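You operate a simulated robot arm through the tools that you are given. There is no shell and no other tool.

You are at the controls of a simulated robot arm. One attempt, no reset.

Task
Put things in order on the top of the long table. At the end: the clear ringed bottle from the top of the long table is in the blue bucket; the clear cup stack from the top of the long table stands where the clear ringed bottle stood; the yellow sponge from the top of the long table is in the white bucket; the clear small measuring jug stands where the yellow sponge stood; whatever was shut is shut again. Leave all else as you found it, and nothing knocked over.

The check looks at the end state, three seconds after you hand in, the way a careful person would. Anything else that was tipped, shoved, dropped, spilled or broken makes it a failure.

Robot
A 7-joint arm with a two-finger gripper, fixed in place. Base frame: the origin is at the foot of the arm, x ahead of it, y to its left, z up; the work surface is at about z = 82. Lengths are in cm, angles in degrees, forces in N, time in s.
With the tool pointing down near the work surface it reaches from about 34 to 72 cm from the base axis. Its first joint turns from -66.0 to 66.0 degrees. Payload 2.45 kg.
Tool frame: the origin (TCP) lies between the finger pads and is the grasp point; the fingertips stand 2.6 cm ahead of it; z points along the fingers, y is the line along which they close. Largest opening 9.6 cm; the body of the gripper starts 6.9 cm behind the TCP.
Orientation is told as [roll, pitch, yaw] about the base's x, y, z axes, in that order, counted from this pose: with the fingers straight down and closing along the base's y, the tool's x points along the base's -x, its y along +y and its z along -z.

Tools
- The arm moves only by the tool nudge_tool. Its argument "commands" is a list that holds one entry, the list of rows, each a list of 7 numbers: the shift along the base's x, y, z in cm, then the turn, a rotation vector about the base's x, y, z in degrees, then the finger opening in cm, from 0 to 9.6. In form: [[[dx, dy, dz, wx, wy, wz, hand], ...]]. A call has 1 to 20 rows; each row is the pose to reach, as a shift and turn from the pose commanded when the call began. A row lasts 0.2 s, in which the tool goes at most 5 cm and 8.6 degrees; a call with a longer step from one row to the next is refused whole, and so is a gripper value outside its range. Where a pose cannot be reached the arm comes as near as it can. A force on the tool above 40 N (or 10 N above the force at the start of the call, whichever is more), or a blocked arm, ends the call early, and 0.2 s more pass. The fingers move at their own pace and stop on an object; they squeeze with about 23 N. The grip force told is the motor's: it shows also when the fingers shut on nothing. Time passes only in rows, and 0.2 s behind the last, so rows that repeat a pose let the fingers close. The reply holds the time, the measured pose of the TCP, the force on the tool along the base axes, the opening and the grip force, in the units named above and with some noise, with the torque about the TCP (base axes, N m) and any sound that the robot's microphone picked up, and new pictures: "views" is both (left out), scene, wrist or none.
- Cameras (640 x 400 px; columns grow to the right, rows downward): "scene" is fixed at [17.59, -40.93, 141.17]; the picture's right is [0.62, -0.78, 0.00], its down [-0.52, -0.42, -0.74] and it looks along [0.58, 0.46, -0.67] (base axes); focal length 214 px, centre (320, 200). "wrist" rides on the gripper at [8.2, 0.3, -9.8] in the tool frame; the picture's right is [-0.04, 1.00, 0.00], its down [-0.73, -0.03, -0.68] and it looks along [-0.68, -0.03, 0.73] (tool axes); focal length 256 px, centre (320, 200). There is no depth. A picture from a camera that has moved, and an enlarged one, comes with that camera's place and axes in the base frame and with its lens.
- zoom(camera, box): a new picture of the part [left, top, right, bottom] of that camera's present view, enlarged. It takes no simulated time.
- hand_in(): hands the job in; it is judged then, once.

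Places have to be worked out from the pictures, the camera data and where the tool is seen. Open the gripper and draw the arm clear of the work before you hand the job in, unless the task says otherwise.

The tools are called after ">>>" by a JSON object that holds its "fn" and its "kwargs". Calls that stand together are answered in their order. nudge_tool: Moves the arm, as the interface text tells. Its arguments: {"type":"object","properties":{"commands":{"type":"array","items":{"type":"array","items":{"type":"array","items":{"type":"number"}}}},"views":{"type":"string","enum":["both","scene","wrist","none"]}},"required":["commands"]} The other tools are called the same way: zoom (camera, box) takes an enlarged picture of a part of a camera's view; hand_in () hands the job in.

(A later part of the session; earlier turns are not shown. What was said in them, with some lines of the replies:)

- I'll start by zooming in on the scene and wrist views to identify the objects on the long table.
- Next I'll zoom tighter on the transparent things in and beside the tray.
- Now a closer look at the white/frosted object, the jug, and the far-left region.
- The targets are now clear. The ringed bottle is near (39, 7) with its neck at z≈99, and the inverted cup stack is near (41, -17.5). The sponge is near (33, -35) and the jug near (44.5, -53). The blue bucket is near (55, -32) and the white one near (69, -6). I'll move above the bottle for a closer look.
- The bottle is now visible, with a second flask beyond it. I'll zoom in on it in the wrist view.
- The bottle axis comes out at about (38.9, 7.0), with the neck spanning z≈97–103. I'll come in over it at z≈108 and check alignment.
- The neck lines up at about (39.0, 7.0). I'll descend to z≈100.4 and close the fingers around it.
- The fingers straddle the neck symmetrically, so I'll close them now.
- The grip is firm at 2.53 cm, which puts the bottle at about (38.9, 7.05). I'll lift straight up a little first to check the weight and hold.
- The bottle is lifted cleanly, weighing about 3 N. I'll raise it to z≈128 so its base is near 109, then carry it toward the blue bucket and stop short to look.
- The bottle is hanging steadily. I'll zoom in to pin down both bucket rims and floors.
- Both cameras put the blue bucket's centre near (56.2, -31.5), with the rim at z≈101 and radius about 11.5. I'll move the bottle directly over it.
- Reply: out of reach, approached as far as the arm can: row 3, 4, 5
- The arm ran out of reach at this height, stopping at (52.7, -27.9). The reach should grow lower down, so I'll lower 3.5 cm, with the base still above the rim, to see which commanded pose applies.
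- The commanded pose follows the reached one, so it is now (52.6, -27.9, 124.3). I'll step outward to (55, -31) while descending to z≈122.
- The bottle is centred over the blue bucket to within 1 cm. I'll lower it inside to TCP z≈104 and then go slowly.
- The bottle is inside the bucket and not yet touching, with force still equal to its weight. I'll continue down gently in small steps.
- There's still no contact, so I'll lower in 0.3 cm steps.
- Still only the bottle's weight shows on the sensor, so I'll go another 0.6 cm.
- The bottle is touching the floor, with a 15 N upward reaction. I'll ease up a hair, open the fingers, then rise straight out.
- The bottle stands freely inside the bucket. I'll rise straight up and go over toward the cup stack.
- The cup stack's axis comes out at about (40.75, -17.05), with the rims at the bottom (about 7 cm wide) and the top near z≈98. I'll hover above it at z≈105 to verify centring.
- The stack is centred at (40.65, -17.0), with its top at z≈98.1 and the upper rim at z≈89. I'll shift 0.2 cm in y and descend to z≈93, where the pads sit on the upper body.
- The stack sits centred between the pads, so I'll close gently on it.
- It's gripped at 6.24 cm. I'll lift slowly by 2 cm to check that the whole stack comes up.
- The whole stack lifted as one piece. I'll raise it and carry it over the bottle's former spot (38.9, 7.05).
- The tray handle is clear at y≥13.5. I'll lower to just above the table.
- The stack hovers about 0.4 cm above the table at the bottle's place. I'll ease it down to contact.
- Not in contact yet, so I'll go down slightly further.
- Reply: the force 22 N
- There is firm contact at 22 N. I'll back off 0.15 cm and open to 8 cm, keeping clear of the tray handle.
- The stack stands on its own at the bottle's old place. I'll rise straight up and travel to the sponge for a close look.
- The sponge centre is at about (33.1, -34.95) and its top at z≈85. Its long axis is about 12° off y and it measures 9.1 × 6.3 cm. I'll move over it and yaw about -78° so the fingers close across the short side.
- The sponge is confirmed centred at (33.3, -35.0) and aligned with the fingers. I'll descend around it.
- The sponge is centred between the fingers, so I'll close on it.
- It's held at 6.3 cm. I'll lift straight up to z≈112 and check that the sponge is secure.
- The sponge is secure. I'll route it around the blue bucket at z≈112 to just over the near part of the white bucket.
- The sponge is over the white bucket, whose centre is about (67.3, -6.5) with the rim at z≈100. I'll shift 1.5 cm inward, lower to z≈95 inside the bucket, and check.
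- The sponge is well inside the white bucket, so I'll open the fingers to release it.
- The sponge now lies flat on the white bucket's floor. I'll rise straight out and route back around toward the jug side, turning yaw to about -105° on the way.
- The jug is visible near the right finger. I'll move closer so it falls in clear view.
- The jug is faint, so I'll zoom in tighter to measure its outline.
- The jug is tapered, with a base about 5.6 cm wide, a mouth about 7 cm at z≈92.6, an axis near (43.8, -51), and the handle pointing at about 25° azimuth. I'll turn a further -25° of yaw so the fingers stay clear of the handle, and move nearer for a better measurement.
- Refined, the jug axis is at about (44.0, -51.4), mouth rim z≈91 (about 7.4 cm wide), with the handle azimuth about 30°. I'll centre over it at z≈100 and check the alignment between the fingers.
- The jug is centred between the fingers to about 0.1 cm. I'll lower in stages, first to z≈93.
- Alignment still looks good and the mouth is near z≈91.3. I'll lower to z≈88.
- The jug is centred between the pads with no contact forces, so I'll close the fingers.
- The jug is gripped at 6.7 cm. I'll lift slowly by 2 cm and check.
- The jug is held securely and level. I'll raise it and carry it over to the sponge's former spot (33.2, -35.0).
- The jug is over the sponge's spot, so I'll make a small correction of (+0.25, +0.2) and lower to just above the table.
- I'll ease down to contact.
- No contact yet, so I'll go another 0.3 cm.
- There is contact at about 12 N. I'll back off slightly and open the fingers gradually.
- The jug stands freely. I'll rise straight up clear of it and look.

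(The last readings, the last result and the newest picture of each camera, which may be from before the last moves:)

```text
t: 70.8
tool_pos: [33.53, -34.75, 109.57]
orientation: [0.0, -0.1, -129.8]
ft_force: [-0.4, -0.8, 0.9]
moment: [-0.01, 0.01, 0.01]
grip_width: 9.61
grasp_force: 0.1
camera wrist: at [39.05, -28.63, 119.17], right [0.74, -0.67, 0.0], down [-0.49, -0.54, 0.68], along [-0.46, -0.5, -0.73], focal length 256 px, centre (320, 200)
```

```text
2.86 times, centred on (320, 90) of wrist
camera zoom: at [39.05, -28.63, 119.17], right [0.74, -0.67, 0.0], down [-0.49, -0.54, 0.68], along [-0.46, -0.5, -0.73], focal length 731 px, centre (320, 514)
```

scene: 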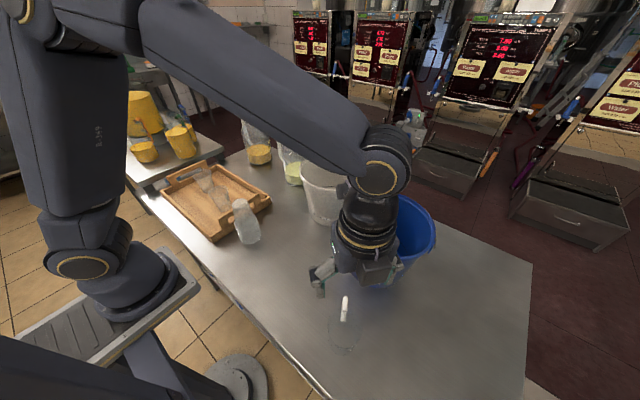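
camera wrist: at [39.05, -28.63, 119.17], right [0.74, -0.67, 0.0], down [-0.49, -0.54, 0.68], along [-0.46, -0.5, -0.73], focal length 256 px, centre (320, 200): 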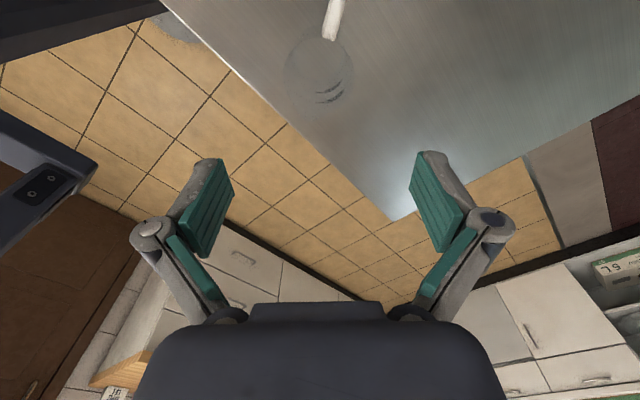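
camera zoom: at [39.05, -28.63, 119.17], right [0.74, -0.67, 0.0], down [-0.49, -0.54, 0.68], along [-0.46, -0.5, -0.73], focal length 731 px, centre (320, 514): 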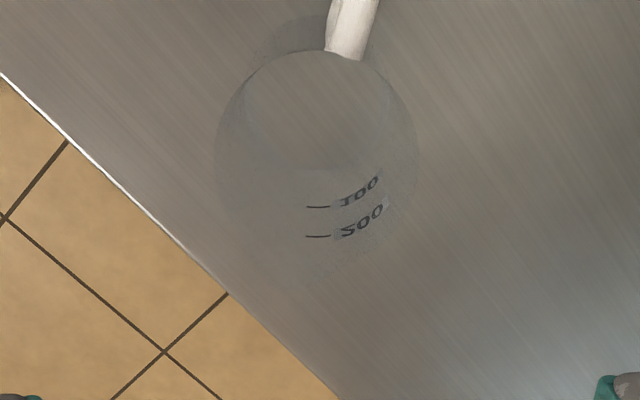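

The jug stands upright at about (33.2, -34.7), where the sponge was. I'll retreat the arm to its starting area, unwinding the yaw, and then inspect everything.

>>> {"fn": "nudge_tool", "kwargs": {"commands": [[[0, 0, 3.3, 0, 0, 7.2, 9.6], [0, 0, 6.6, 0, 0, 14.4, 9.6], [0, 0, 9.9, 0, 0, 21.6, 9.6], [0, 0, 13.2, 0, 0, 28.8, 9.6], [-0.2, 1, 16.5, 0, 0, 36, 9.6], [-0.4, 3.5, 16.5, 0, 0, 43.2, 9.6], [-0.6, 6, 16.5, 0, 0, 50.4, 9.6], [-0.8, 8.5, 16.5, 0, 0, 57.6, 9.6], [-1, 11, 16.5, 0, 0, 64.8, 9.6], [-1.2, 13.5, 16.5, 0, 0, 72, 9.6], [-1.4, 16, 16.5, 0, 0, 79.2, 9.6], [-1.7, 18.5, 16.5, 0, 0, 86.4, 9.6], [-2, 20, 16.5, 0, 0, 93.6, 9.6], [-2, 20, 16.5, 0, 0, 100.8, 9.6], [-2, 20, 16.5, 0, 0, 108, 9.6], [-2, 20, 16.5, 0, 0, 115.2, 9.6], [-2, 20, 16.5, 0, 0, 122.4, 9.6], [-2, 20, 16.5, 0, 0, 129.8, 9.6], [-2, 20, 16.5, 0, 0, 129.8, 9.6]]], "views": "both"}}

>>> {"fn": "zoom", "kwargs": {"camera": "scene", "box": [290, 130, 450, 380]}}

>>> {"fn": "zoom", "kwargs": {"camera": "scene", "box": [150, 140, 310, 260]}}

>>> {"fn": "zoom", "kwargs": {"camera": "wrist", "box": [100, 0, 480, 280]}}

```text
t: 74.8
tool_pos: [31.51, -14.85, 125.86]
orientation: [0.0, 0.0, 0.0]
ft_force: [1.0, -0.3, -0.6]
moment: [0.02, 0.0, 0.0]
grip_width: 9.61
grasp_force: 0.1
camera wrist: at [23.35, -14.45, 135.61], right [0.04, 1.0, 0.0], down [0.73, -0.03, 0.68], along [0.68, -0.03, -0.73], focal length 256 px, centre (320, 200)
```

scene: 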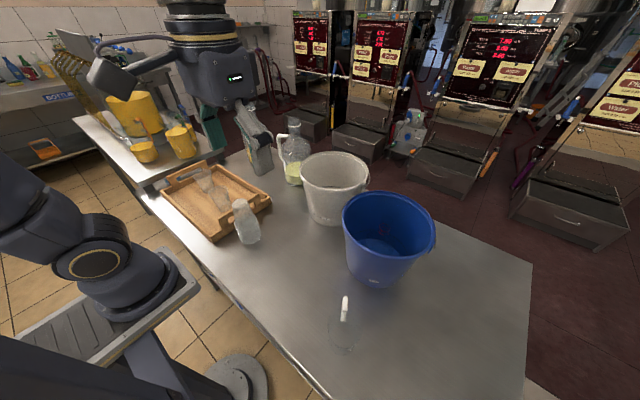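
wrist: 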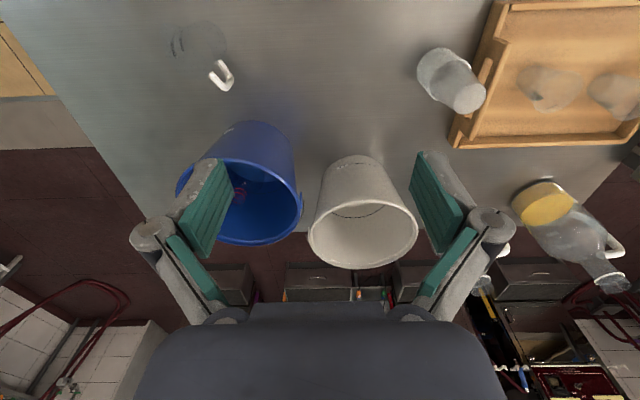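

```text
1.60 times, centred on (370, 255) of scene
camera zoom: at [17.59, -40.93, 141.17], right [0.62, -0.78, 0.0], down [-0.52, -0.42, -0.74], along [0.58, 0.46, -0.67], focal length 343 px, centre (240, 112)
```

zoom: 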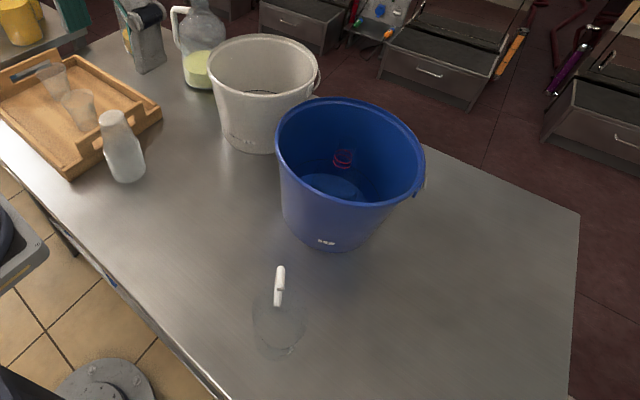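

```text
3.33 times, centred on (230, 200) of scene
camera zoom: at [17.59, -40.93, 141.17], right [0.62, -0.78, 0.0], down [-0.52, -0.42, -0.74], along [0.58, 0.46, -0.67], focal length 715 px, centre (620, 200)
```

zoom: 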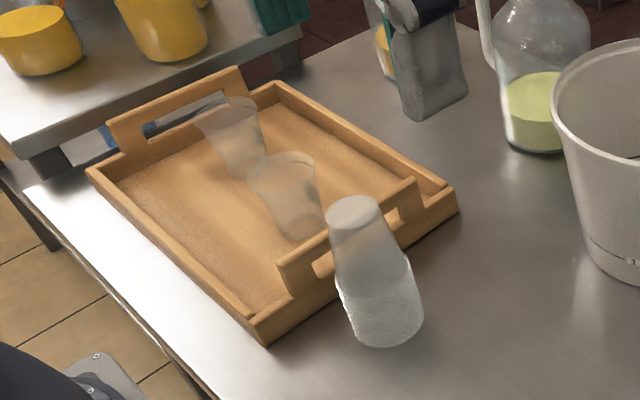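

```text
1.43 times, centred on (290, 140) of wrist
camera zoom: at [23.35, -14.45, 135.61], right [0.04, 1.0, 0.0], down [0.73, -0.03, 0.68], along [0.68, -0.03, -0.73], focal length 366 px, centre (363, 286)
```

zoom: 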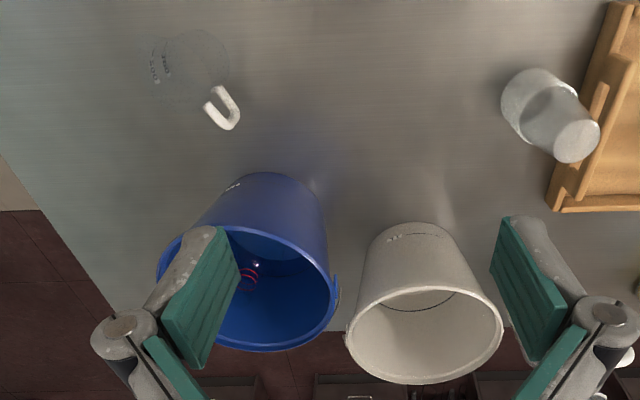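

Everything looks upright and in place. This pose matches the first wrist view, so I'll zoom the same regions to compare positions precisely.

>>> {"fn": "zoom", "kwargs": {"camera": "wrist", "box": [400, 30, 500, 150]}}

>>> {"fn": "zoom", "kwargs": {"camera": "wrist", "box": [80, 0, 340, 160]}}

>>> {"fn": "zoom", "kwargs": {"camera": "scene", "box": [215, 180, 275, 250]}}

>>> {"fn": "zoom", "kwargs": {"camera": "scene", "box": [280, 220, 520, 390]}}

```text
3.33 times, centred on (450, 90) of wrist
camera zoom: at [23.35, -14.45, 135.61], right [0.04, 1.0, 0.0], down [0.73, -0.03, 0.68], along [0.68, -0.03, -0.73], focal length 853 px, centre (-113, 567)
```

zoom: 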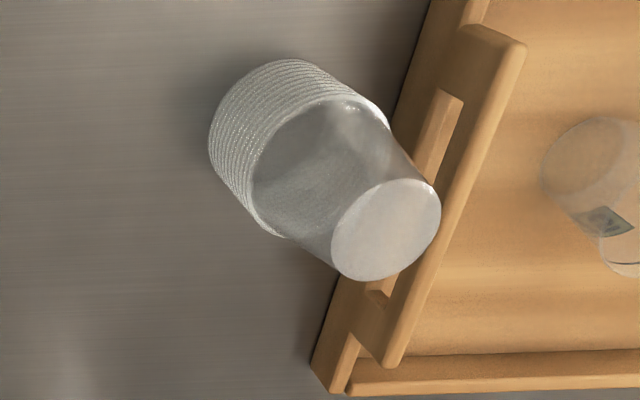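

```text
2.46 times, centred on (210, 80) of wrist
camera zoom: at [23.35, -14.45, 135.61], right [0.04, 1.0, 0.0], down [0.73, -0.03, 0.68], along [0.68, -0.03, -0.73], focal length 630 px, centre (591, 495)
```

zoom: 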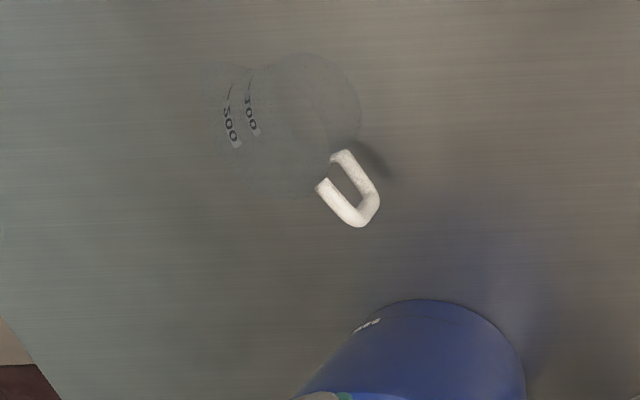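

```text
5.71 times, centred on (245, 215) of scene
camera zoom: at [17.59, -40.93, 141.17], right [0.62, -0.78, 0.0], down [-0.52, -0.42, -0.74], along [0.58, 0.46, -0.67], focal length 1226 px, centre (749, 114)
```

zoom: 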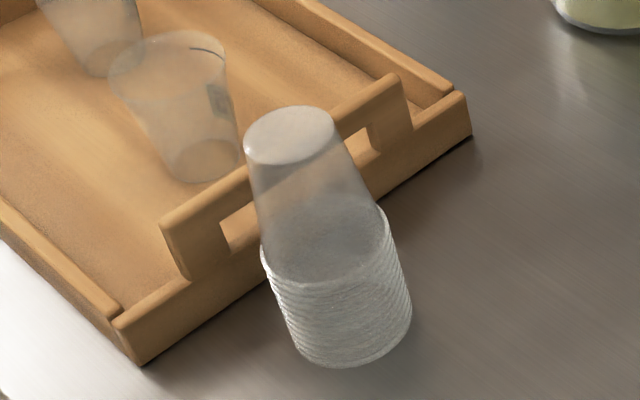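

```text
2.35 times, centred on (400, 305) of scene
camera zoom: at [17.59, -40.93, 141.17], right [0.62, -0.78, 0.0], down [-0.52, -0.42, -0.74], along [0.58, 0.46, -0.67], focal length 505 px, centre (132, -47)
```

zoom: 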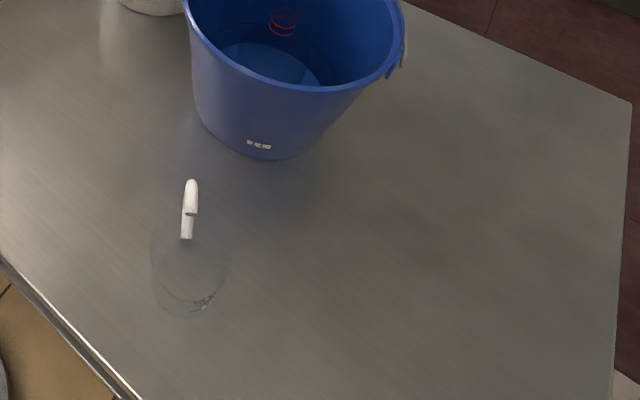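

Everything compares well with the first views:
- The buckets, tray and flasks haven't moved.
- The bottle is standing in the blue bucket, and the sponge lies in the white one.
- The cup stack is within about 0.5 cm of the bottle's old spot.
- The jug is centred on the sponge's old spot.

Nothing was opened, the gripper is open and the arm is clear, so I'm handing in.

>>> {"fn": "hand_in", "kwargs": {}}

```text
The job is handed in.
```

I finished all four moves and handed the job in; no verdict came back after hand-in. Nothing was knocked over.

- **Clear ringed bottle:** it is standing upright inside the blue bucket.
- **Clear cup stack:** it stands where the bottle stood, off by roughly 0.5 to 1 cm from what I could measure of the bottle's base.
- **Yellow sponge:** it lies flat on the floor of the white bucket. I let it drop about 10 cm inside the bucket.
- **Clear measuring jug:** it stands upright where the sponge lay, within about half a centimetre.

I opened nothing, so there was nothing to shut again. In the last views the buckets, tray and flasks looked just as they did at the start. The gripper is open and the arm is back at its starting position.
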